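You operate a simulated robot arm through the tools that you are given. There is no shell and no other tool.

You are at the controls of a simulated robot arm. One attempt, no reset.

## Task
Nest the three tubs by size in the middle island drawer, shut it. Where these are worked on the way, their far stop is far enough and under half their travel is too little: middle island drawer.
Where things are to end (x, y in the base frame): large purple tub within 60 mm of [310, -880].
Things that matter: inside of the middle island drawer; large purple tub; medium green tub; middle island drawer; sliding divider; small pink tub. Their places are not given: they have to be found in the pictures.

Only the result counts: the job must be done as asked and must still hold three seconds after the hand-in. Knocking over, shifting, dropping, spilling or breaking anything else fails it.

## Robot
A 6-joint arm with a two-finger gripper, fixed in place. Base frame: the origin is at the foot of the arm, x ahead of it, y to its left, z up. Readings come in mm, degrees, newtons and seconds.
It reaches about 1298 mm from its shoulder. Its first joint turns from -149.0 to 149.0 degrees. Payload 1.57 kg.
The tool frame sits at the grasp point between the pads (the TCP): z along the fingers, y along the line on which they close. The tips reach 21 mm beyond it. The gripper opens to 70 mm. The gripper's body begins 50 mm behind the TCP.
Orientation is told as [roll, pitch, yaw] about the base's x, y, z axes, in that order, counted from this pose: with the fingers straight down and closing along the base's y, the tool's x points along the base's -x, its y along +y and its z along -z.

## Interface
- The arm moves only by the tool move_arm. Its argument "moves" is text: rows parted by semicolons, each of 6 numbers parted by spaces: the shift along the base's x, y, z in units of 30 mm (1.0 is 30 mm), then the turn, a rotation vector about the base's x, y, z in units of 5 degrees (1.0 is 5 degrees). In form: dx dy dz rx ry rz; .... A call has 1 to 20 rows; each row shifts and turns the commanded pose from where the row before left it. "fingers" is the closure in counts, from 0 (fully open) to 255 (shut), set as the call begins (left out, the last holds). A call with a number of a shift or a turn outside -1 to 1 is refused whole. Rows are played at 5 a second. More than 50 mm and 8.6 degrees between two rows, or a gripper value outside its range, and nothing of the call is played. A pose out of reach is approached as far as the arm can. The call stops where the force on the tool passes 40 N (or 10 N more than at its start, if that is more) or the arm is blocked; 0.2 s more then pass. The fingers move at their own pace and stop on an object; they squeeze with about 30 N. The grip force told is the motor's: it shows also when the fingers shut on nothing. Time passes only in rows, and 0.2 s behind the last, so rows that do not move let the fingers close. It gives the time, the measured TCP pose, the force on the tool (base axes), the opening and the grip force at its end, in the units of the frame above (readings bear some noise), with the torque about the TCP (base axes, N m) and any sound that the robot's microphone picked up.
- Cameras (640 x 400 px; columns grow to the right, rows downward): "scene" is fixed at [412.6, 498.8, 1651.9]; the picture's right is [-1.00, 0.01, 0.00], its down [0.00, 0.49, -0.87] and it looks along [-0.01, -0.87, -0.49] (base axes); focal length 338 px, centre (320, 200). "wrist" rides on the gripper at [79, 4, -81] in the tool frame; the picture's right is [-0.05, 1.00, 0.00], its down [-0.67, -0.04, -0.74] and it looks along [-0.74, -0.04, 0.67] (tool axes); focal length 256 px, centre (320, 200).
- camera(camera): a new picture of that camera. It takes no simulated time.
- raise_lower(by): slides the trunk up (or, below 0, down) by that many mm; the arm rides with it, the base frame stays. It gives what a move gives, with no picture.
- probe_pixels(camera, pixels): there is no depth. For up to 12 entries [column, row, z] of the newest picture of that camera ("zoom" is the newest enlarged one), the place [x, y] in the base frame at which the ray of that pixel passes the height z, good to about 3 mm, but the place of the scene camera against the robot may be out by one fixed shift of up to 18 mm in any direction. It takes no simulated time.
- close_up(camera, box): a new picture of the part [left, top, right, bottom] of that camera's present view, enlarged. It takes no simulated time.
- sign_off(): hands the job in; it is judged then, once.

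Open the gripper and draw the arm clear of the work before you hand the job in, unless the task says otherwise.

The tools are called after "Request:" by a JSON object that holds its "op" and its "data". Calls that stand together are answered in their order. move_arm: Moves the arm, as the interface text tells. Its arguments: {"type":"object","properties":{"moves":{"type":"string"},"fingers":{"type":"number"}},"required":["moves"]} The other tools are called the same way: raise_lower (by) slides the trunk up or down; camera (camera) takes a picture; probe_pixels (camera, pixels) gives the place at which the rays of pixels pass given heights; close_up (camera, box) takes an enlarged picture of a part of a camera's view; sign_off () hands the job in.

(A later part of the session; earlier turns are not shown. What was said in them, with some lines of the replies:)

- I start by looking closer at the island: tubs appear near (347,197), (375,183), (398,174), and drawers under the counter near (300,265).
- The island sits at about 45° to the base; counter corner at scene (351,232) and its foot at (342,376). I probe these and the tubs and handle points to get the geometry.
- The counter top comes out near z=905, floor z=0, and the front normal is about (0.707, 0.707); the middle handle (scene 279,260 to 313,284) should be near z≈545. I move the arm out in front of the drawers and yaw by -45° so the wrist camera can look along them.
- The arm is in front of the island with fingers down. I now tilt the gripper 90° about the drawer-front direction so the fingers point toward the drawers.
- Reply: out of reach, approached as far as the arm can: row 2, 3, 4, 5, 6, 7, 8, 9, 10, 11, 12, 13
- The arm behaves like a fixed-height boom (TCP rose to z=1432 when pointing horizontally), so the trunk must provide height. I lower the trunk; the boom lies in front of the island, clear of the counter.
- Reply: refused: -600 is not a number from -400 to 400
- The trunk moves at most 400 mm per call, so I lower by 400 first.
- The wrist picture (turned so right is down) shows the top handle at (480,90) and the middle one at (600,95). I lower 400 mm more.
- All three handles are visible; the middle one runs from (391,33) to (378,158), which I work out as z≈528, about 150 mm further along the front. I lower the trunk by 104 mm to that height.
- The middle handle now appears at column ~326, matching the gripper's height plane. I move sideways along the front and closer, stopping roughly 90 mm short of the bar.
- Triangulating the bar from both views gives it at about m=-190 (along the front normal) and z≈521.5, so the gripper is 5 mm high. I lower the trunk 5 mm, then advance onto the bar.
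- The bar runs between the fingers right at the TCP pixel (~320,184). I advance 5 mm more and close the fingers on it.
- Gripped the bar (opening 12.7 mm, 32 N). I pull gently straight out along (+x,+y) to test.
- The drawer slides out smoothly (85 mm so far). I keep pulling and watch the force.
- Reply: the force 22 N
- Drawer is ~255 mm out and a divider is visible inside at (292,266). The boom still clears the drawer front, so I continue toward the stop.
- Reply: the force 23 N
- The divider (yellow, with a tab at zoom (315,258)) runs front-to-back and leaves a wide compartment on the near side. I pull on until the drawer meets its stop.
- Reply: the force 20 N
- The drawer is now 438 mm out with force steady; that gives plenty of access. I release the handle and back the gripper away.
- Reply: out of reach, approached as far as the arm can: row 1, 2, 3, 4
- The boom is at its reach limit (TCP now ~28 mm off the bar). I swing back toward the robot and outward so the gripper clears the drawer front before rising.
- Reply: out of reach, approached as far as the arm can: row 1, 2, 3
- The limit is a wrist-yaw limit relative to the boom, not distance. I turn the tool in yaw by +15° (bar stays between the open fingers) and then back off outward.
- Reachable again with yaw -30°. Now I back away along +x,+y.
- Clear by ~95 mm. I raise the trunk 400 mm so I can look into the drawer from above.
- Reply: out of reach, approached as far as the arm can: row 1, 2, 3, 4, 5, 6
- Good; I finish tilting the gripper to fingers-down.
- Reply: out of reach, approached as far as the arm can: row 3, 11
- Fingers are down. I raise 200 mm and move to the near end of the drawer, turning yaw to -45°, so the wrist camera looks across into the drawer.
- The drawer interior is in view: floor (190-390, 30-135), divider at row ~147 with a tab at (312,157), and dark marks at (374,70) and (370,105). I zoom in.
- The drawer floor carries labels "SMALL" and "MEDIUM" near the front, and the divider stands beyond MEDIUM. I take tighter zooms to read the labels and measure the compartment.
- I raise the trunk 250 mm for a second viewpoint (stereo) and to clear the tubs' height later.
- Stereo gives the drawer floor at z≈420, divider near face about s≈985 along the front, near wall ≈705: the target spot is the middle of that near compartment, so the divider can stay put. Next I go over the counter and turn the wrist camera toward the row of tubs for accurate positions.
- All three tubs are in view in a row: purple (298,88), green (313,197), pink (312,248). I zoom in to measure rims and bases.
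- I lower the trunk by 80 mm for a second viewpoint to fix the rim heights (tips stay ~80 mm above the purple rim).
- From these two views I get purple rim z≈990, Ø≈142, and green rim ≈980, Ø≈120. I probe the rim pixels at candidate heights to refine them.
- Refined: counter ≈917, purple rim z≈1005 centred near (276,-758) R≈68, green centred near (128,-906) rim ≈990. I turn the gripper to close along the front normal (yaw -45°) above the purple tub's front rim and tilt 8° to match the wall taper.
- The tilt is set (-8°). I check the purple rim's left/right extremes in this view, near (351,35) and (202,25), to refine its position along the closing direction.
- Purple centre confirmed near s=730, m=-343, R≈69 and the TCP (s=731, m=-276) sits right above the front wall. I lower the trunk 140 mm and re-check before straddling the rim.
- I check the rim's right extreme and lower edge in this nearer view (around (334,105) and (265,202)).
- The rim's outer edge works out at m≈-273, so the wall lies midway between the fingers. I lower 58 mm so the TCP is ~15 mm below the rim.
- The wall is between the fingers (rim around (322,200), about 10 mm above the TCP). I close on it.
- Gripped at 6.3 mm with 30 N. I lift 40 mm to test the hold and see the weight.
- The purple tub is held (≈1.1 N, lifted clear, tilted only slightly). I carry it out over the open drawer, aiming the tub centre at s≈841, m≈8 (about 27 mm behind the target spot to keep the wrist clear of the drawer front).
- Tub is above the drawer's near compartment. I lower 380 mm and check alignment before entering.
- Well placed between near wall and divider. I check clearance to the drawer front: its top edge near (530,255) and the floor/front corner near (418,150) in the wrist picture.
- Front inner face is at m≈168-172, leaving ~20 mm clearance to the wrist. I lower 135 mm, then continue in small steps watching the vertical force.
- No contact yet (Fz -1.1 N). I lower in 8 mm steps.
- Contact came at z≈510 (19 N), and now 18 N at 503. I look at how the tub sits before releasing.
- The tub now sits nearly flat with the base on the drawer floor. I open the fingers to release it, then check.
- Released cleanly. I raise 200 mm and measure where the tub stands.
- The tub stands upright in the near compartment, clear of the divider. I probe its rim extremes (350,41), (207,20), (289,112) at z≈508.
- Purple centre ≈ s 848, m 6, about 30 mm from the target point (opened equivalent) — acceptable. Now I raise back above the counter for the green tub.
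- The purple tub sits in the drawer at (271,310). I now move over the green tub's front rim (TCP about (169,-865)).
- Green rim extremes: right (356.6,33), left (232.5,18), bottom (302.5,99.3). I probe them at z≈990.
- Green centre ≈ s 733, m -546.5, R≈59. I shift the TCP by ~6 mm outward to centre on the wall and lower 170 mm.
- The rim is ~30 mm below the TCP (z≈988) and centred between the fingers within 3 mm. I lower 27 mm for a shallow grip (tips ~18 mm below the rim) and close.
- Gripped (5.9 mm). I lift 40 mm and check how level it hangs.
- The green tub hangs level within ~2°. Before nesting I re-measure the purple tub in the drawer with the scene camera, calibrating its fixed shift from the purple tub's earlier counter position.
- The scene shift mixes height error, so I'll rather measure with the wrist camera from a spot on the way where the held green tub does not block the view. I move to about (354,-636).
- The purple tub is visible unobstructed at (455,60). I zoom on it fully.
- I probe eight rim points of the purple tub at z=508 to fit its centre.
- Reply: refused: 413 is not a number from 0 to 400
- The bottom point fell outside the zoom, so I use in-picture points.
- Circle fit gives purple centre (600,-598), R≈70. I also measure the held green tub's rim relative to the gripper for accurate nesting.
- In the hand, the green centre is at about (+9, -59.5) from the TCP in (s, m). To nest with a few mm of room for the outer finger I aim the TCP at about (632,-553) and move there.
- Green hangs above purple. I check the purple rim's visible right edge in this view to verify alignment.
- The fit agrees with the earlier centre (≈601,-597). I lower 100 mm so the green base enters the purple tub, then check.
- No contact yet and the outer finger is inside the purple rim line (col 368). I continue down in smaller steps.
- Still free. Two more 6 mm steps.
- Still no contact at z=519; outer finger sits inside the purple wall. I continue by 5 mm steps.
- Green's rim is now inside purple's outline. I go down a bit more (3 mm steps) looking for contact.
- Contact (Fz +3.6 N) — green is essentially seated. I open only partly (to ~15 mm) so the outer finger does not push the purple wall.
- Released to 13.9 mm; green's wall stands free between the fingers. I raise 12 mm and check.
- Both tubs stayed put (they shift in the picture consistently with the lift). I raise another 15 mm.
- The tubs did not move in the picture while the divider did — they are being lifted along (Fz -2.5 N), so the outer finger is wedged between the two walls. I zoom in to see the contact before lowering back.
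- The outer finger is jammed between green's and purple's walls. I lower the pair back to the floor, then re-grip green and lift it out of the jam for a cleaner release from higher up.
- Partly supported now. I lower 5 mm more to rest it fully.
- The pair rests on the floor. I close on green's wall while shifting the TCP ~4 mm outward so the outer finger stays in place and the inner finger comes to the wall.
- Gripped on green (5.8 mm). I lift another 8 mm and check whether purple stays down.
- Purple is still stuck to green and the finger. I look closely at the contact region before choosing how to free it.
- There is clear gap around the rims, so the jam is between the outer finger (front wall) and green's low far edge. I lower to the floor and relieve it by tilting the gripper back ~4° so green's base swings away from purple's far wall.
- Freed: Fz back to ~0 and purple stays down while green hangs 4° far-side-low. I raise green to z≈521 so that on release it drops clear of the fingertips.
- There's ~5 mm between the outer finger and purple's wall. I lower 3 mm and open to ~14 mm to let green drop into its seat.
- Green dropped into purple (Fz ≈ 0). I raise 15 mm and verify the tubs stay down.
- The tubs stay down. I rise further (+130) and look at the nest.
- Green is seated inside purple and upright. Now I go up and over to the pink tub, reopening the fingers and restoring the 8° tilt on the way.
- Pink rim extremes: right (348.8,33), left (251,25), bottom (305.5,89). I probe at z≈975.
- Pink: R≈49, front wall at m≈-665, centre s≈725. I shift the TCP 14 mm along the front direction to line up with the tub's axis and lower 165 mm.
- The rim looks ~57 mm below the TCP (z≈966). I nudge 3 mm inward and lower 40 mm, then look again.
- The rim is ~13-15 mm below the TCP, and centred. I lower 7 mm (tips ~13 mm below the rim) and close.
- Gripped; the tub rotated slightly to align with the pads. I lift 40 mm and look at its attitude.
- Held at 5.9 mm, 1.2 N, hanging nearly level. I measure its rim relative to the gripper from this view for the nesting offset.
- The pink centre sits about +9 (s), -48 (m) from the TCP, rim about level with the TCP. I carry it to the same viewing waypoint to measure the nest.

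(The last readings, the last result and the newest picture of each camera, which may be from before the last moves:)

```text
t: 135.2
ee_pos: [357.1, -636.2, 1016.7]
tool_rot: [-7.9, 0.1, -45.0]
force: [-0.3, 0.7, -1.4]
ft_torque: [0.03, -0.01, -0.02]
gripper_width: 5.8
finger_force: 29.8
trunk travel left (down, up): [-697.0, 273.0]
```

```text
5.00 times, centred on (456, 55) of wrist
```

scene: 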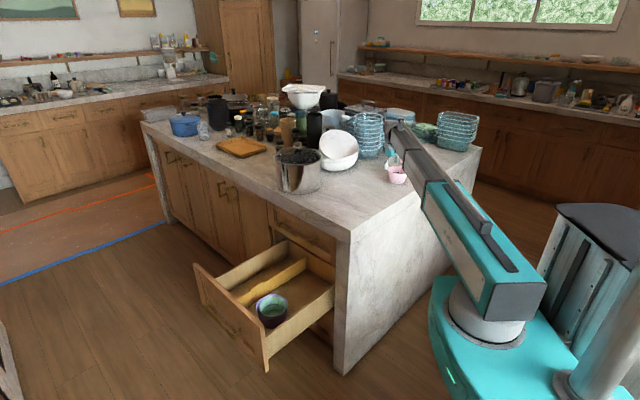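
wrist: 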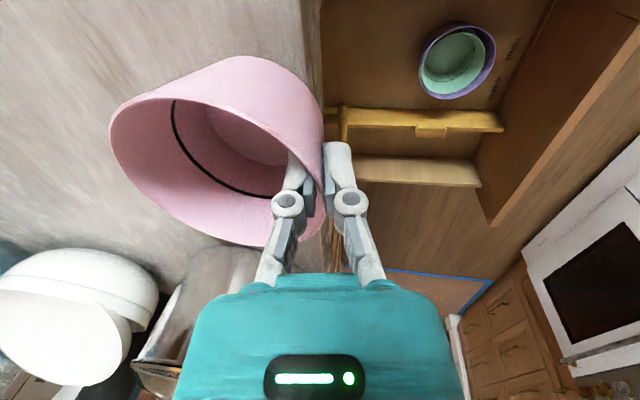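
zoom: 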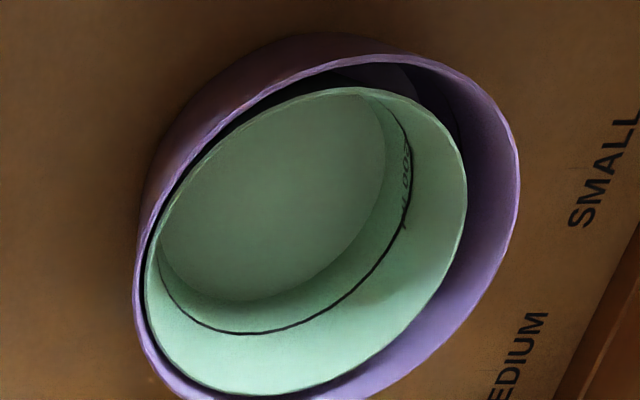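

I probe rim points of green (z≈497) and purple (z≈508) to get both centres.

Request:
{"op": "probe_pixels", "data": {"camera": "zoom", "pixels": [[146, 280, 497], [165, 215, 497], [215, 148, 497], [290, 102, 497], [360, 88, 497], [425, 110, 497], [462, 170, 497], [462, 230, 497], [440, 285, 497], [385, 345, 497], [320, 380, 497], [250, 396, 497]]}}

Request:
{"op": "probe_pixels", "data": {"camera": "zoom", "pixels": [[133, 280, 508], [160, 190, 508], [240, 108, 508], [330, 68, 508], [410, 55, 508], [480, 85, 508], [519, 170, 508], [512, 225, 508], [480, 290, 508], [430, 350, 508], [370, 395, 508]]}}

```text
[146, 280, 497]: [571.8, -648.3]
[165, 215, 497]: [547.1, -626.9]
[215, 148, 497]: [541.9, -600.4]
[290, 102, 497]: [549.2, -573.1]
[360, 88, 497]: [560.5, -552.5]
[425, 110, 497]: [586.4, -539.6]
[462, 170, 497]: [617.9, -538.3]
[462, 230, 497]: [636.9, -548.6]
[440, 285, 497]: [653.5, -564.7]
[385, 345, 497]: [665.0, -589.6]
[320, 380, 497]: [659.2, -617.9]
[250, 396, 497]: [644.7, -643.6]
```

```text
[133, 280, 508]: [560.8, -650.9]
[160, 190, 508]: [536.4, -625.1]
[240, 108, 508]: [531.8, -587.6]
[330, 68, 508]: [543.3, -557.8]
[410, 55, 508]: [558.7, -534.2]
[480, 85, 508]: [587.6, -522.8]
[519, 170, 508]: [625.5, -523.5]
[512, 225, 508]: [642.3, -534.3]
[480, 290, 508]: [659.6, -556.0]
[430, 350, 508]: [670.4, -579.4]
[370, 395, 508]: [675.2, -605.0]
```

Green centre ≈ (602.5,-597), purple ≈ (602.5,-593). I carry pink so that its centre is ~6 mm inward of green's centre (TCP ≈ (626,-561)) and lower toward it.

Request:
{"op": "move_arm", "data": {"moves": "0.747 0.208 0 0 0 0;0.747 0.208 0 0 0 0;0.747 0.208 0 0 0 0;0.747 0.208 0 0 0 0;0.747 0.208 0 0 0 0;0.747 0.208 0 0 0 0;0.747 0.208 0 0 0 0;0.747 0.208 0 0 0 0;0.747 0.208 0 0 0 0;0.747 0.208 0 0 0 0;0.747 0.208 0 0 0 0;0.747 0.208 0 0 0 0;0 0 0 0 0 0"}}

Request:
{"op": "raise_lower", "data": {"by": -380}}

Request:
{"op": "camera", "data": {"camera": "wrist"}}

Request:
{"op": "close_up", "data": {"camera": "scene", "box": [220, 250, 332, 320]}}

```text
t: 138.0
ee_pos: [624.1, -559.1, 1017.4]
tool_rot: [-7.8, 0.0, -44.9]
force: [0.2, -0.6, -1.3]
ft_torque: [0.04, -0.01, 0.0]
gripper_width: 6.1
finger_force: 30.5
trunk travel left (down, up): [-697.0, 273.0]
```

```text
t: 141.6
ee_pos: [622.7, -560.6, 637.8]
tool_rot: [-7.9, 0.0, -44.8]
force: [0.6, 0.3, -0.5]
ft_torque: [0.03, -0.02, 0.0]
gripper_width: 5.9
finger_force: 29.9
trunk travel left (down, up): [-317.0, 653.0]
```

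```text
taken
```

wrist: 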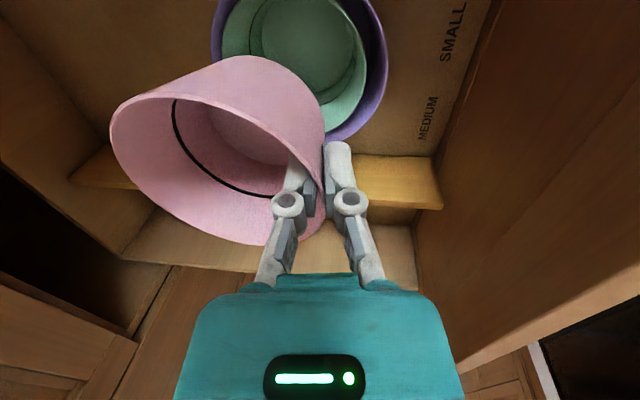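

```text
5.71 times, centred on (276, 285) of scene
```

zoom: 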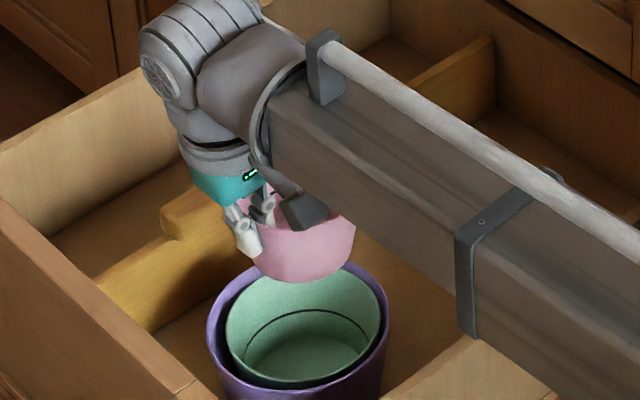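

I verify green's rim from this closer view using its visible right edge points.

Request:
{"op": "close_up", "data": {"camera": "wrist", "box": [300, 0, 428, 80]}}

Request:
{"op": "probe_pixels", "data": {"camera": "wrist", "pixels": [[366.5, 65, 497], [362, 92, 497], [350, 112, 497], [335, 127, 497], [362, 40, 497], [350, 15, 497], [386, 60, 508], [380, 95, 508]]}}

```text
5.00 times, centred on (364, 40) of wrist
```

zoom: 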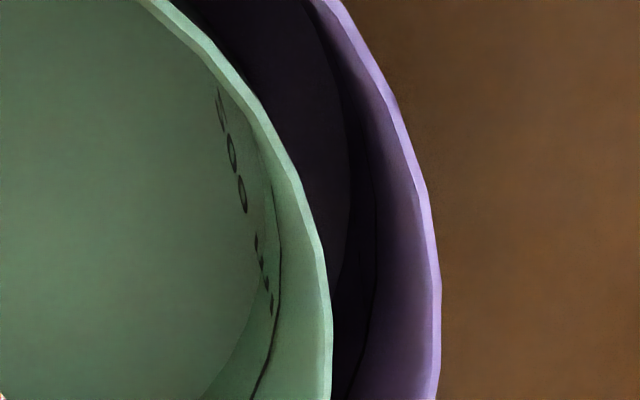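

```text
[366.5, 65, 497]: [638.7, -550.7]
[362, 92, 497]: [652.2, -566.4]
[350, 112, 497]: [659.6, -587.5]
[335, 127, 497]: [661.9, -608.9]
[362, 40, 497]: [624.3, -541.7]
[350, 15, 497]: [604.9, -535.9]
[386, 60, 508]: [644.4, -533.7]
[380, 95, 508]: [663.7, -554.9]
```

Green's centre confirmed. I lower 105 mm so that pink's base enters green.

Request:
{"op": "raise_lower", "data": {"by": -90}}

Request:
{"op": "raise_lower", "data": {"by": -15}}

Request:
{"op": "camera", "data": {"camera": "wrist"}}

Request:
{"op": "close_up", "data": {"camera": "scene", "box": [220, 260, 332, 330]}}

```text
t: 142.9
ee_pos: [622.9, -560.4, 547.7]
tool_rot: [-7.8, 0.1, -44.9]
force: [0.7, -0.3, -1.1]
ft_torque: [0.05, -0.08, -0.01]
gripper_width: 5.9
finger_force: 30.5
trunk travel left (down, up): [-227.0, 743.0]
```

```text
t: 143.5
ee_pos: [625.2, -560.3, 532.1]
tool_rot: [-7.9, 0.0, -44.8]
force: [-0.1, 0.1, -1.5]
ft_torque: [0.04, -0.02, 0.01]
gripper_width: 6.1
finger_force: 29.9
trunk travel left (down, up): [-212.0, 758.0]
```

```text
taken
```

wrist: 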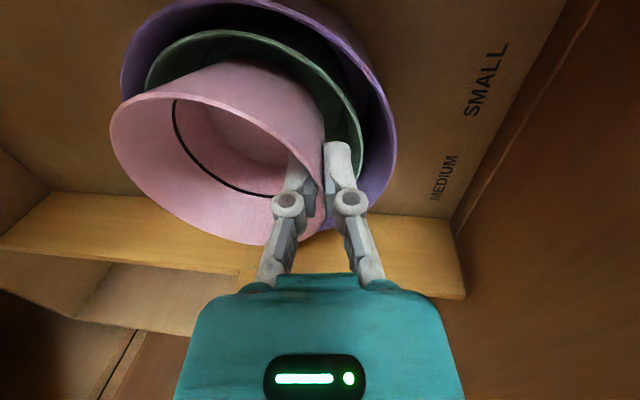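

```text
5.71 times, centred on (276, 295) of scene
```

zoom: 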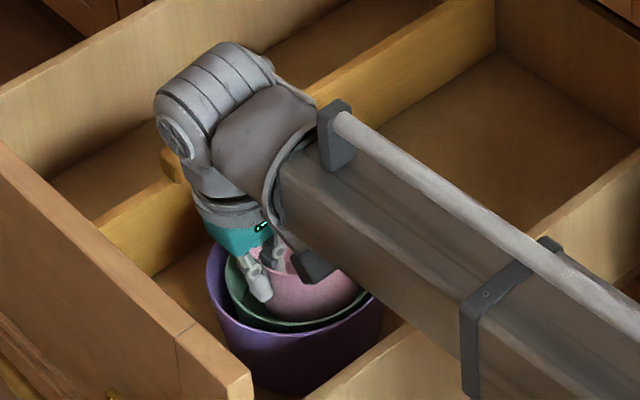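

No contact; the outer finger is just inside green's rim. I lower 10 mm and then 6 mm more, watching force.

Request:
{"op": "raise_lower", "data": {"by": -10}}

Request:
{"op": "raise_lower", "data": {"by": -5}}

Request:
{"op": "camera", "data": {"camera": "wrist"}}

Request:
{"op": "close_up", "data": {"camera": "wrist", "box": [240, 90, 400, 190]}}

```text
t: 144.1
ee_pos: [623.5, -560.3, 522.7]
tool_rot: [-7.7, 0.0, -44.8]
force: [-0.5, -0.7, -0.8]
ft_torque: [0.06, -0.03, 0.02]
gripper_width: 5.8
finger_force: 29.8
trunk travel left (down, up): [-202.0, 768.0]
```

```text
t: 144.6
ee_pos: [623.2, -560.3, 517.1]
tool_rot: [-7.8, 0.0, -45.0]
force: [-0.7, 0.9, -1.4]
ft_torque: [0.03, -0.02, 0.02]
gripper_width: 5.9
finger_force: 30.4
trunk travel left (down, up): [-197.0, 773.0]
```

```text
taken
```

wrist: 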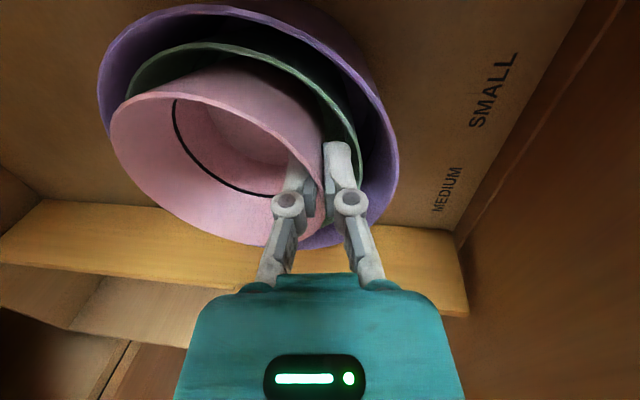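

```text
4.00 times, centred on (320, 140) of wrist
```

zoom: 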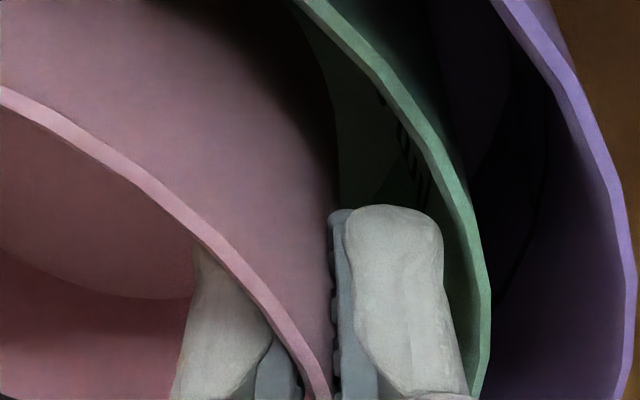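

Clearance to green's wall is small but free. I lower 4 mm more, then open to ~14 mm while shifting the TCP 3 mm inward so the outer finger hardly pushes green.

Request:
{"op": "raise_lower", "data": {"by": -4}}

Request:
{"op": "move_arm", "data": {"moves": "-0.07 -0.07 0 0 0 0;0 0 0 0 0 0;0 0 0 0 0 0", "fingers": 205}}

Request:
{"op": "camera", "data": {"camera": "wrist"}}

```text
t: 145.2
ee_pos: [624.2, -560.4, 513.6]
tool_rot: [-7.8, -0.1, -44.9]
force: [-0.2, -0.8, -1.1]
ft_torque: [0.01, -0.01, 0.01]
gripper_width: 5.7
finger_force: 29.9
trunk travel left (down, up): [-193.0, 777.0]
```

```text
t: 146.0
ee_pos: [620.3, -562.0, 512.7]
tool_rot: [-7.8, -0.1, -45.0]
force: [-0.1, 0.5, 0.0]
ft_torque: [0.05, -0.03, -0.02]
gripper_width: 14.2
finger_force: 0.0
trunk travel left (down, up): [-193.0, 777.0]
```

```text
taken
```

wrist: 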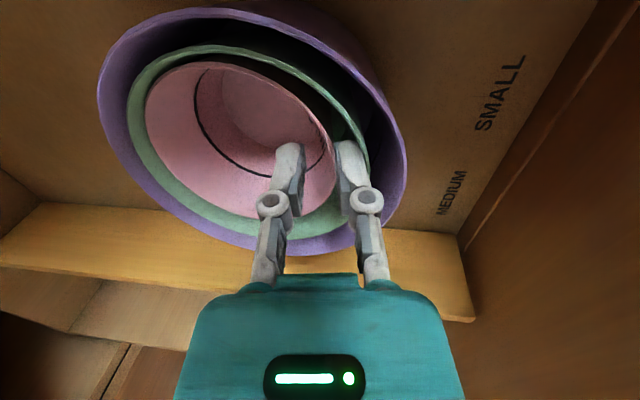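

Pink dropped into green; force is zero. I raise 12 mm and check nothing follows.

Request:
{"op": "raise_lower", "data": {"by": 12}}

Request:
{"op": "camera", "data": {"camera": "wrist"}}

```text
t: 146.6
ee_pos: [621.8, -562.4, 524.5]
tool_rot: [-7.9, -0.1, -44.9]
force: [-0.7, 0.3, 0.7]
ft_torque: [-0.03, 0.0, 0.0]
gripper_width: 13.7
finger_force: 0.0
trunk travel left (down, up): [-205.0, 765.0]
```

```text
taken
```

wrist: 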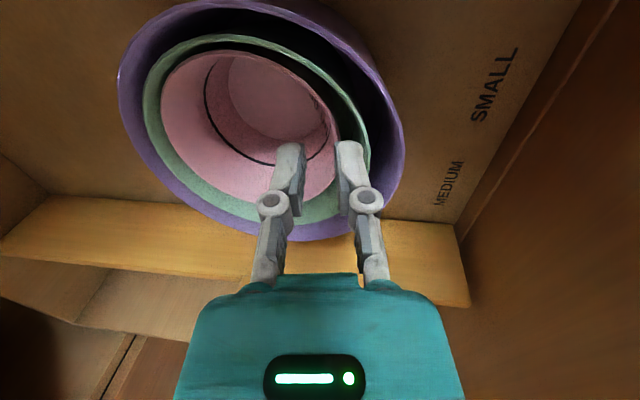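

All three stay down. I rise 170 mm and inspect the nest.

Request:
{"op": "raise_lower", "data": {"by": 170}}

Request:
{"op": "camera", "data": {"camera": "wrist"}}

Request:
{"op": "close_up", "data": {"camera": "wrist", "box": [190, 0, 382, 120]}}

Request:
{"op": "close_up", "data": {"camera": "scene", "box": [224, 276, 320, 336]}}

```text
t: 148.5
ee_pos: [620.4, -562.6, 694.9]
tool_rot: [-7.8, 0.0, -44.9]
force: [0.2, -0.1, 0.2]
ft_torque: [-0.02, -0.03, 0.0]
gripper_width: 14.1
finger_force: 0.1
trunk travel left (down, up): [-375.0, 595.0]
```

```text
taken
```

wrist: 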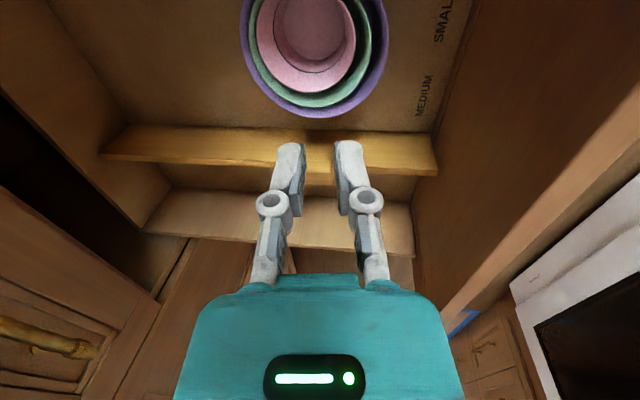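

```text
3.33 times, centred on (286, 60) of wrist
```

zoom: 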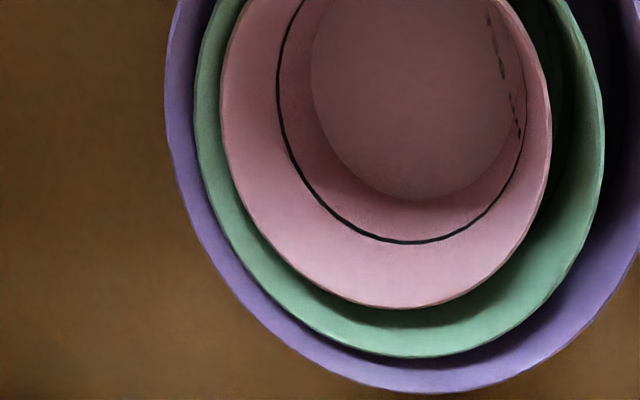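

```text
6.67 times, centred on (272, 306) of scene
```

zoom: 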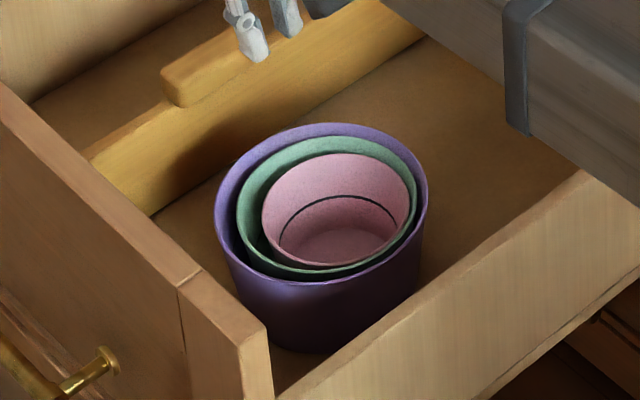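

All three tubs are nested and upright. Now I go to close the drawer: first rise slightly, move out past the drawer front, and re-orient for the handle.

Request:
{"op": "raise_lower", "data": {"by": 60}}

Request:
{"op": "move_arm", "data": {"moves": "0.833 0.761 0 0 0 0;0.833 0.761 0 0 0 0;0.833 0.761 0 0 0 0;0.833 0.761 0 0 0 0;0.833 0.761 0 0 0 0;0.833 0.761 0 0 0 0;0.833 0.761 0 0 0 0;0.833 0.761 0 0 0 0;0.833 0.761 0 0 0 0;0 0 0 0 0 1;0 0 0 0 0 1;0 0 0 0 0 1", "fingers": 0}}

Request:
{"op": "camera", "data": {"camera": "scene"}}

```text
t: 149.5
ee_pos: [621.0, -562.4, 755.0]
tool_rot: [-7.9, 0.0, -44.9]
force: [0.9, 0.0, -0.5]
ft_torque: [0.01, -0.03, -0.03]
gripper_width: 13.7
finger_force: 0.0
trunk travel left (down, up): [-435.0, 535.0]
```

```text
t: 152.1
ee_pos: [845.5, -357.6, 754.5]
tool_rot: [-7.8, 0.1, -29.9]
force: [-0.3, 0.1, 0.0]
ft_torque: [0.02, 0.03, 0.0]
gripper_width: 69.9
finger_force: 0.0
trunk travel left (down, up): [-435.0, 535.0]
```

```text
taken
```

scene: 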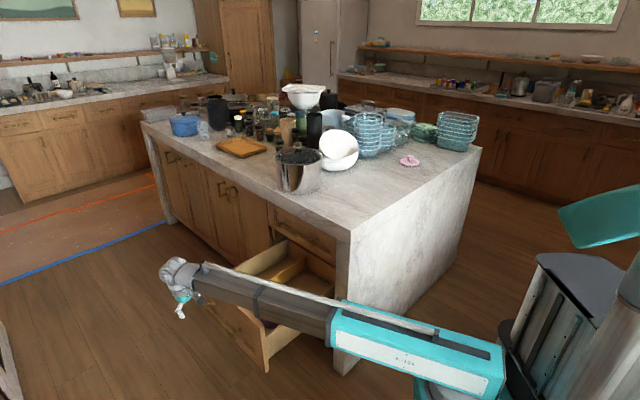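

I'm out in front of the drawer with yaw -30°. I tilt the gripper up to horizontal, following the height change.

Request:
{"op": "move_arm", "data": {"moves": "0 0 0.102 -0.8877 0.5125 0;0 0 0.151 -0.8877 0.5125 0;0 0 0.198 -0.8877 0.5125 0;0 0 0.244 -0.8877 0.5125 0;0 0 0.287 -0.8877 0.5125 0;0 0 0.329 -0.8877 0.5125 0;0 0 0.368 -0.8877 0.5125 0;0 0 0.404 -0.8877 0.5125 0;0 0 0.437 -0.8877 0.5125 0;0 0 0.466 -0.8877 0.5125 0;0 0 0.491 -0.8877 0.5125 0;0 0 0.513 -0.8877 0.5125 0;0 0 0.530 -0.8877 0.5125 0;0 0 0.544 -0.8877 0.5125 0;0 0 0.552 -0.8877 0.5125 0;0 0 0.557 -0.8877 0.5125 0"}}

Request:
{"op": "raise_lower", "data": {"by": -400}}

Request:
{"op": "camera", "data": {"camera": "wrist"}}

Request:
{"op": "camera", "data": {"camera": "scene"}}

```text
t: 155.5
ee_pos: [845.3, -356.7, 939.8]
tool_rot: [-90.1, 0.1, -29.9]
force: [0.0, 0.3, -0.1]
ft_torque: [-0.03, -0.03, 0.01]
gripper_width: 70.0
finger_force: 0.1
trunk travel left (down, up): [-435.0, 535.0]
```

```text
t: 159.3
ee_pos: [845.7, -356.5, 538.2]
tool_rot: [-89.9, -0.1, -29.8]
force: [0.6, 0.5, 1.2]
ft_torque: [0.0, 0.0, 0.01]
gripper_width: 69.9
finger_force: 0.1
trunk travel left (down, up): [-35.0, 935.0]
```

```text
taken
```

wrist: 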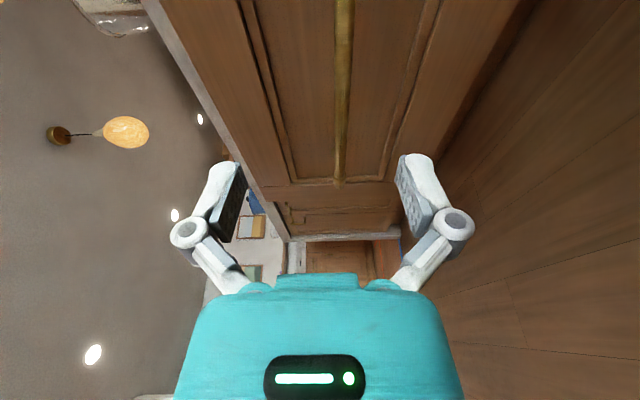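

```text
taken
```

scene: 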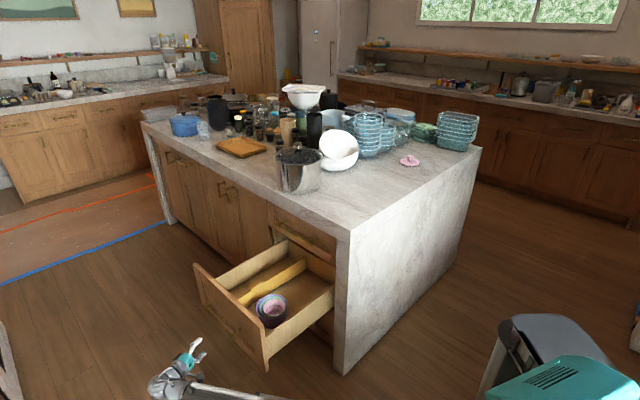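

I lower 16 mm to the handle height and advance onto the bar (still at yaw -30°).

Request:
{"op": "raise_lower", "data": {"by": -16}}

Request:
{"op": "move_arm", "data": {"moves": "-0.424 -0.424 0 0 0 0;-0.424 -0.424 0 0 0 0;-0.424 -0.424 0 0 0 0;-0.424 -0.424 0 0 0 0;-0.424 -0.424 0 0 0 0;0 0 0 0 0 0", "fingers": 0}}

Request:
{"op": "camera", "data": {"camera": "wrist"}}

```text
t: 159.9
ee_pos: [845.6, -357.1, 523.2]
tool_rot: [-89.9, 0.1, -30.0]
force: [-0.6, -0.7, 0.3]
ft_torque: [-0.01, -0.02, -0.02]
gripper_width: 70.0
finger_force: 0.1
trunk travel left (down, up): [-19.0, 951.0]
```

```text
t: 161.3
ee_pos: [782.3, -420.1, 523.4]
tool_rot: [-89.9, 0.0, -29.9]
force: [0.0, 0.4, -0.4]
ft_torque: [0.0, 0.01, 0.01]
gripper_width: 70.2
finger_force: 0.1
trunk travel left (down, up): [-19.0, 951.0]
```

```text
taken
```

wrist: 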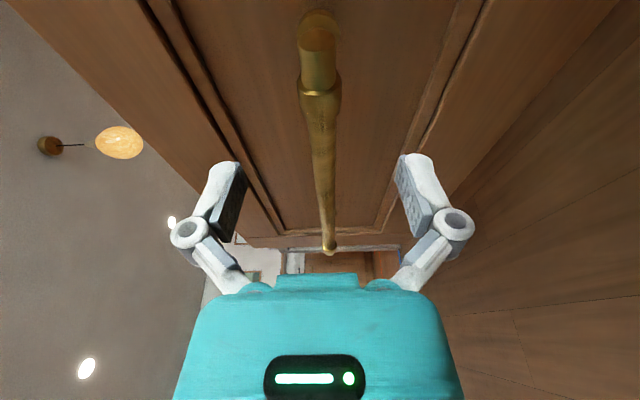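

The bar lies between the fingers at the TCP row. I advance 6 mm more and grip.

Request:
{"op": "move_arm", "data": {"moves": "-0.14 -0.14 0 0 0 0;0 0 0 0 0 0"}}

Request:
{"op": "move_arm", "data": {"moves": "0 0 0 0 0 0;0 0 0 0 0 0;0 0 0 0 0 0;0 0 0 0 0 0;0 0 0 0 0 0;0 0 0 0 0 0", "fingers": 255}}

Request:
{"op": "camera", "data": {"camera": "wrist"}}

```text
t: 161.9
ee_pos: [778.1, -424.9, 522.7]
tool_rot: [-89.8, -0.1, -29.9]
force: [-0.4, 0.1, -0.2]
ft_torque: [0.01, 0.03, 0.01]
gripper_width: 70.0
finger_force: 0.1
trunk travel left (down, up): [-19.0, 951.0]
```

```text
t: 163.3
ee_pos: [778.0, -425.0, 521.4]
tool_rot: [-89.9, 0.1, -30.0]
force: [-3.5, 7.0, -15.6]
ft_torque: [0.26, -0.3, 0.33]
gripper_width: 12.6
finger_force: 32.7
trunk travel left (down, up): [-19.0, 951.0]
```

```text
taken
```

wrist: 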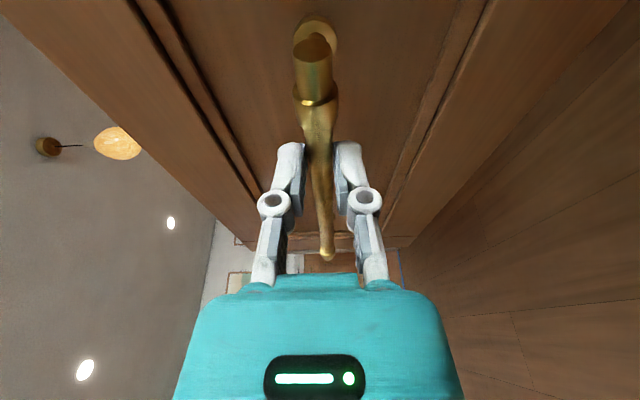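

Gripped the bar (12.6 mm). I push the drawer in slowly along (-x,-y), easing in so the tubs don't slide.

Request:
{"op": "move_arm", "data": {"moves": "-0.1 -0.1 0 0 0 0;-0.15 -0.15 0 0 0 0;-0.2 -0.2 0 0 0 0;-0.25 -0.25 0 0 0 0;-0.3 -0.3 0 0 0 0;-0.35 -0.35 0 0 0 0;-0.35 -0.35 0 0 0 0;-0.35 -0.35 0 0 0 0;-0.35 -0.35 0 0 0 0;-0.35 -0.35 0 0 0 0;-0.35 -0.35 0 0 0 0;-0.35 -0.35 0 0 0 0;-0.35 -0.35 0 0 0 0;-0.35 -0.35 0 0 0 0;-0.3 -0.3 0 0 0 0;-0.25 -0.25 0 0 0 0;-0.2 -0.2 0 0 0 0;-0.15 -0.15 0 0 0 0;-0.1 -0.1 0 0 0 0"}}

Request:
{"op": "camera", "data": {"camera": "scene"}}

Request:
{"op": "close_up", "data": {"camera": "scene", "box": [200, 210, 360, 310]}}

```text
t: 167.3
ee_pos: [624.1, -580.1, 522.5]
tool_rot: [-89.8, 0.1, -30.1]
force: [-12.4, 13.4, -22.9]
ft_torque: [0.3, -0.33, -0.77]
gripper_width: 12.7
finger_force: 31.7
trunk travel left (down, up): [-19.0, 951.0]
```

```text
taken
```

scene: 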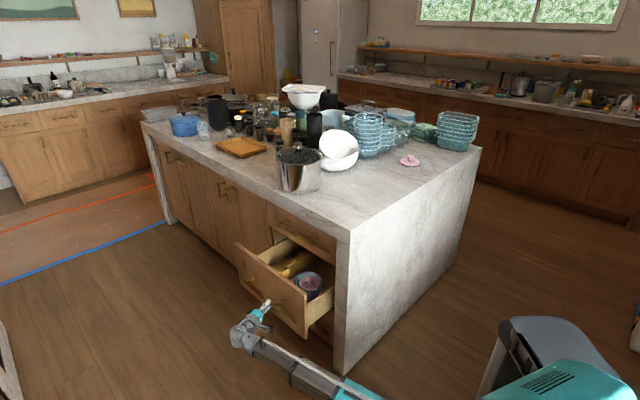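

```text
4.00 times, centred on (280, 260) of scene
```

zoom: 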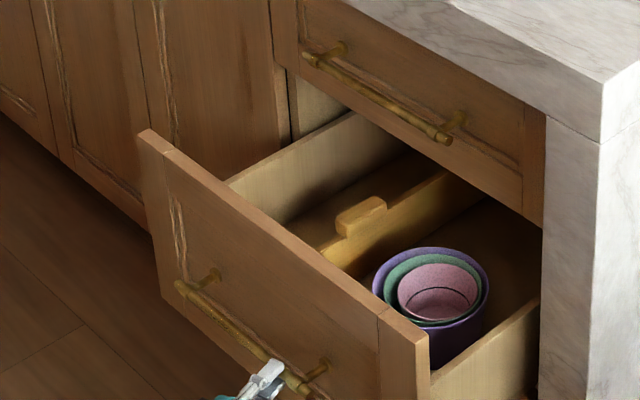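

The tubs ride along steadily (drawer halfway in). I ease the height by 1 mm to reduce the load on the bar and continue to closing, slowing at the end.

Request:
{"op": "raise_lower", "data": {"by": -1}}

Request:
{"op": "move_arm", "data": {"moves": "-0.1 -0.1 0 0 0 0;-0.152 -0.148 0 0 0 0;-0.202 -0.198 0 0 0 0;-0.252 -0.248 0 0 0 0;-0.302 -0.298 0 0 0 0;-0.352 -0.348 0 0 0 0;-0.352 -0.348 0 0 0 0;-0.352 -0.348 0 0 0 0;-0.352 -0.348 0 0 0 0;-0.352 -0.348 0 0 0 0;-0.352 -0.348 0 0 0 0;-0.352 -0.348 0 0 0 0;-0.352 -0.348 0 0 0 0;-0.3 -0.3 0 0 0 0;-0.25 -0.25 0 0 0 0;-0.2 -0.2 0 0 0 0;-0.15 -0.15 0 0 0 0;-0.1 -0.1 0 0 0 0"}}

Request:
{"op": "camera", "data": {"camera": "scene"}}

Request:
{"op": "close_up", "data": {"camera": "scene", "box": [240, 200, 360, 275]}}

```text
t: 167.8
ee_pos: [623.5, -579.1, 522.5]
tool_rot: [-89.8, 0.1, -30.1]
force: [-12.4, 10.0, -16.4]
ft_torque: [0.24, -0.25, -0.81]
gripper_width: 12.5
finger_force: 32.2
trunk travel left (down, up): [-18.0, 952.0]
```

```text
t: 171.7
ee_pos: [480.3, -722.2, 521.4]
tool_rot: [-89.8, 0.2, -29.8]
force: [16.6, -14.1, -0.5]
ft_torque: [0.01, -0.02, 0.41]
gripper_width: 12.4
finger_force: 32.2
trunk travel left (down, up): [-18.0, 952.0]
```

```text
taken
```

scene: 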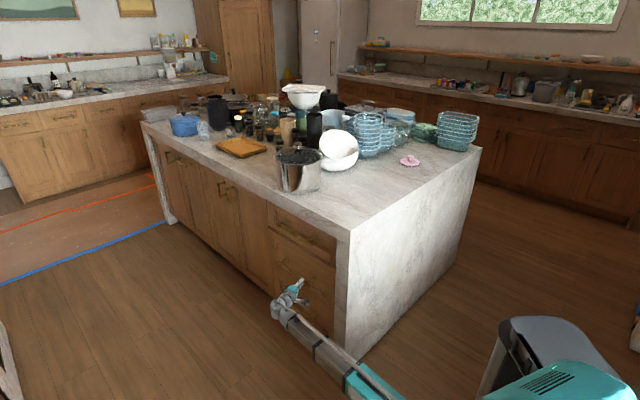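

```text
5.33 times, centred on (300, 238) of scene
```

zoom: 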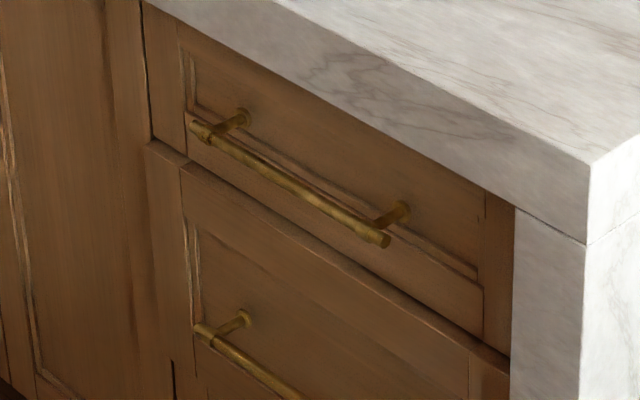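

The drawer is nearly shut (17 mm left). I continue gently to the stop.

Request:
{"op": "move_arm", "data": {"moves": "-0.09 -0.1 0 0 0 0;-0.09 -0.1 0 0 0 0;-0.09 -0.1 0 0 0 0;-0.08 -0.08 0 0 0 0"}}

Request:
{"op": "move_arm", "data": {"moves": "-0.05 -0.05 0 0 0 0;-0.05 -0.05 0 0 0 0;-0.04 -0.04 0 0 0 0;0 0 0 0 0 0"}}

Request:
{"op": "close_up", "data": {"camera": "scene", "box": [240, 200, 360, 275]}}

```text
t: 172.7
ee_pos: [470.6, -732.4, 520.7]
tool_rot: [-89.9, 0.0, -29.7]
force: [28.1, 6.7, -2.0]
ft_torque: [0.04, -0.06, -0.41]
gripper_width: 12.4
finger_force: 32.0
trunk travel left (down, up): [-18.0, 952.0]
```

```text
t: 173.0
ee_pos: [470.1, -731.9, 521.6]
tool_rot: [-89.8, 0.0, -29.6]
force: [5.0, 5.1, -3.8]
ft_torque: [0.08, -0.12, -0.71]
gripper_width: 12.5
finger_force: 32.3
trunk travel left (down, up): [-18.0, 952.0]
stopped in row 1: the force on the tool passed its limit at 42 N (the readings are from after the stop); the commanded pose is now the measured one
```

```text
5.33 times, centred on (300, 238) of scene
```

zoom: 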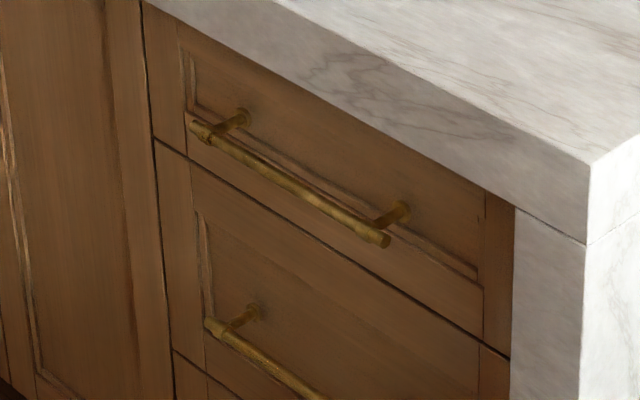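

Looks flush now; TCP m=-185 vs. -188 at the original closed grip. I push a little more in tiny steps to make sure it's fully shut.

Request:
{"op": "move_arm", "data": {"moves": "-0.03 -0.03 0 0 0 0;-0.03 -0.03 0 0 0 0;-0.03 -0.03 0 0 0 0;0 0 0 0 0 0"}}

Request:
{"op": "camera", "data": {"camera": "wrist"}}

```text
t: 173.7
ee_pos: [469.6, -732.9, 522.0]
tool_rot: [-89.7, 0.0, -29.4]
force: [4.9, 4.3, -2.3]
ft_torque: [0.05, -0.06, -0.68]
gripper_width: 12.5
finger_force: 32.0
trunk travel left (down, up): [-18.0, 952.0]
stopped in row 3: the force on the tool passed its limit at 41 N (the readings are from after the stop); the commanded pose is now the measured one
```

```text
taken
```

wrist: 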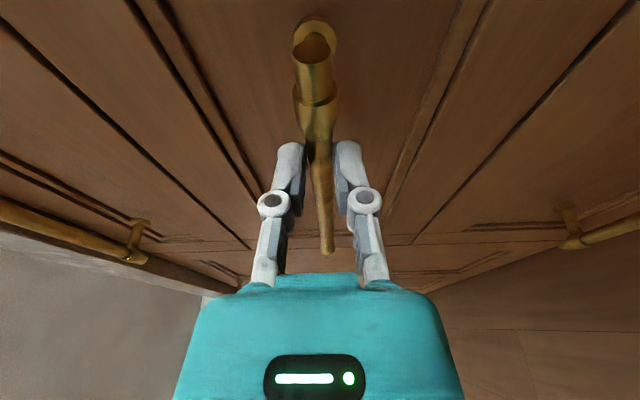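

A hard stop at 41 N: the drawer is shut. I open the fingers and back straight out.

Request:
{"op": "move_arm", "data": {"moves": "0 0 0 0 0 0;0 0 0 0 0 0;0 0 0 0 0 0;0 0 0 0 0 0;0 0 0 0 0 0", "fingers": 0}}

Request:
{"op": "move_arm", "data": {"moves": "0.4 0.4 0 0 0 0;0.5 0.5 0 0 0 0;0.6 0.6 0 0 0 0;0.6 0.6 0 0 0 0;0.6 0.6 0 0 0 0;0.6 0.6 0 0 0 0"}}

Request:
{"op": "camera", "data": {"camera": "scene"}}

Request:
{"op": "close_up", "data": {"camera": "scene", "box": [260, 230, 360, 292]}}

Request:
{"op": "camera", "data": {"camera": "wrist"}}

```text
t: 174.9
ee_pos: [469.5, -733.2, 521.6]
tool_rot: [-89.8, 0.0, -29.4]
force: [0.0, 0.4, 0.4]
ft_torque: [0.03, 0.04, 0.01]
gripper_width: 70.1
finger_force: 0.1
trunk travel left (down, up): [-18.0, 952.0]
```

```text
t: 176.3
ee_pos: [567.6, -633.6, 520.2]
tool_rot: [-89.9, 0.0, -29.4]
force: [0.3, -0.9, 0.3]
ft_torque: [0.0, 0.02, -0.03]
gripper_width: 69.7
finger_force: 0.1
trunk travel left (down, up): [-18.0, 952.0]
```

```text
taken
```

scene: 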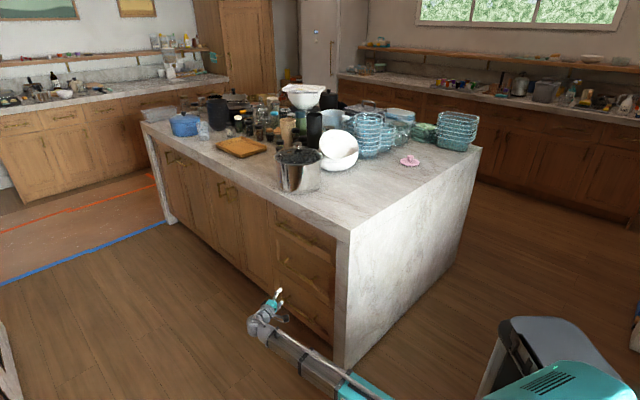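

```text
6.40 times, centred on (310, 261) of scene
```

zoom: 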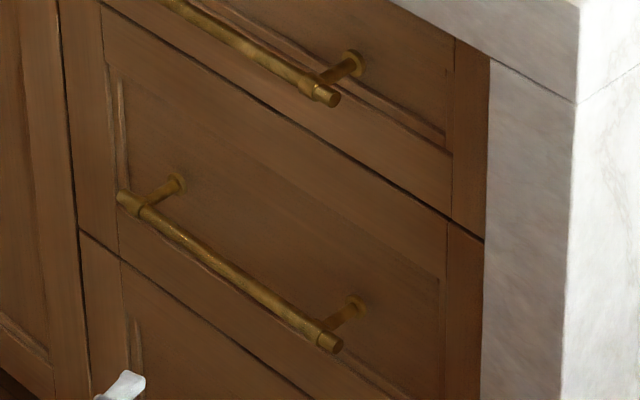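

```text
taken
```

wrist: 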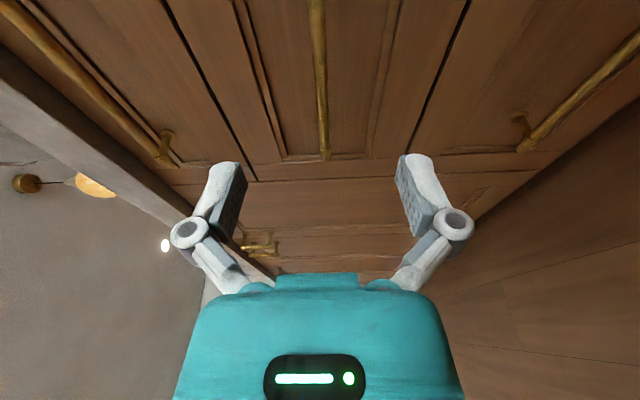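

The close-up matches the initial closed state exactly (handle (120,197)-(340,346), same gap lines). I draw the arm further clear.

Request:
{"op": "move_arm", "data": {"moves": "0.6 0.6 0 0 0 0;0.6 0.6 0 0 0 0;0.6 0.6 0 0 0 0;0.6 0.6 0 0 0 0;0.6 0.6 0 0 0 0;0.6 0.6 0 0 0 0;0 0 0 0 0 0;0 0 0 0 0 0", "fingers": 0}}

Request:
{"op": "camera", "data": {"camera": "scene"}}

Request:
{"op": "camera", "data": {"camera": "wrist"}}

Request:
{"op": "close_up", "data": {"camera": "scene", "box": [240, 80, 480, 230]}}

```text
t: 178.1
ee_pos: [676.4, -527.5, 522.2]
tool_rot: [-89.7, -0.1, -29.5]
force: [-0.1, 0.8, 0.7]
ft_torque: [-0.02, 0.02, 0.05]
gripper_width: 70.0
finger_force: 0.0
trunk travel left (down, up): [-18.0, 952.0]
```

```text
taken
```

scene: 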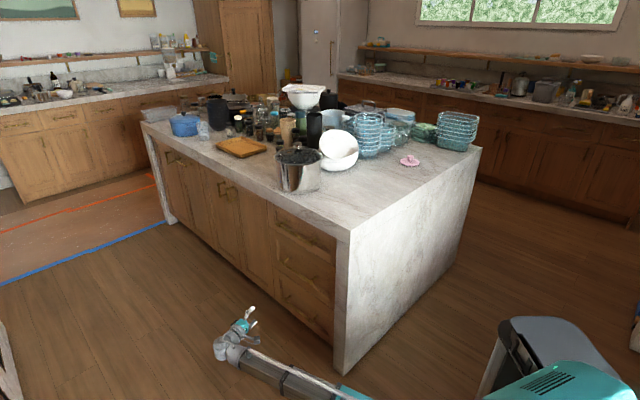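

```text
taken
```

wrist: 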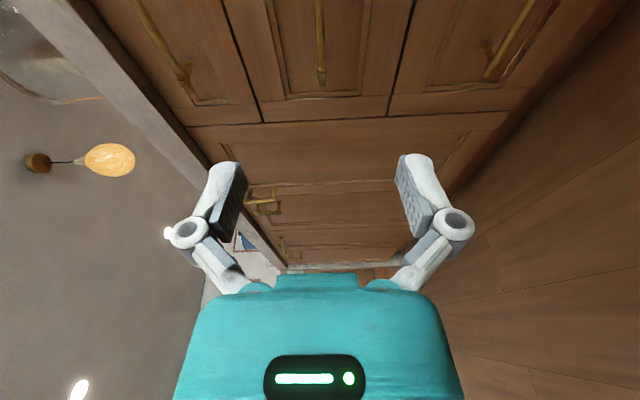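

```text
2.67 times, centred on (360, 155) of scene
```

zoom: 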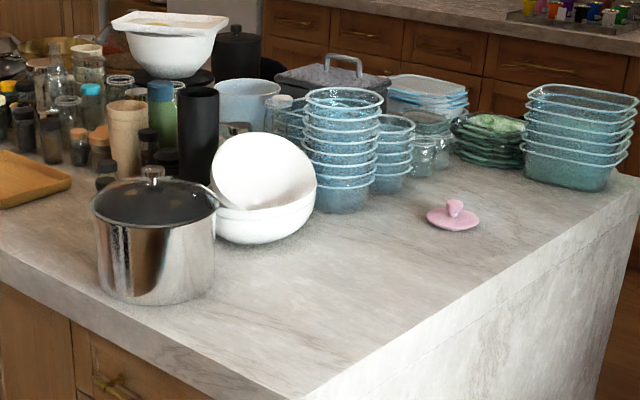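

The drawer is shut, the counter items (pot, bowls, lid, containers) are undisturbed, the gripper is open and the arm is clear. I hand the job in.

Request:
{"op": "sign_off", "data": {}}

```text
The job is handed in.
```

I nested the three tubs in the middle island drawer, pink inside green inside purple, then shut the drawer and handed the job in. I don't have the judged result.

- **Large purple tub:** before closing, I measured its centre about 29 mm from the target spot, allowing for how far the drawer was open. The limit is 60 mm. I closed the drawer slowly and the tubs were riding steadily when I checked halfway, but I couldn't see inside once it was shut.
- **Drawer:** I pulled it out about 438 mm to load it. Its end stop was not reached, so I am assuming that is more than half its travel. I pushed it back until it met a hard stop, and a close-up matched the original closed view.
- **Release problem:** when I first let go of green, a finger jammed between the green and purple walls and lifted both tubs about 27 mm. I lowered them back, freed the finger and released green from higher up. Green and pink each dropped roughly 20 mm into place and settled upright.
- **Everything else:** the divider was not touched. The pot, bowls, pink lid and containers on the counter look unchanged in the final pictures. The gripper is open and the arm is clear of the island.
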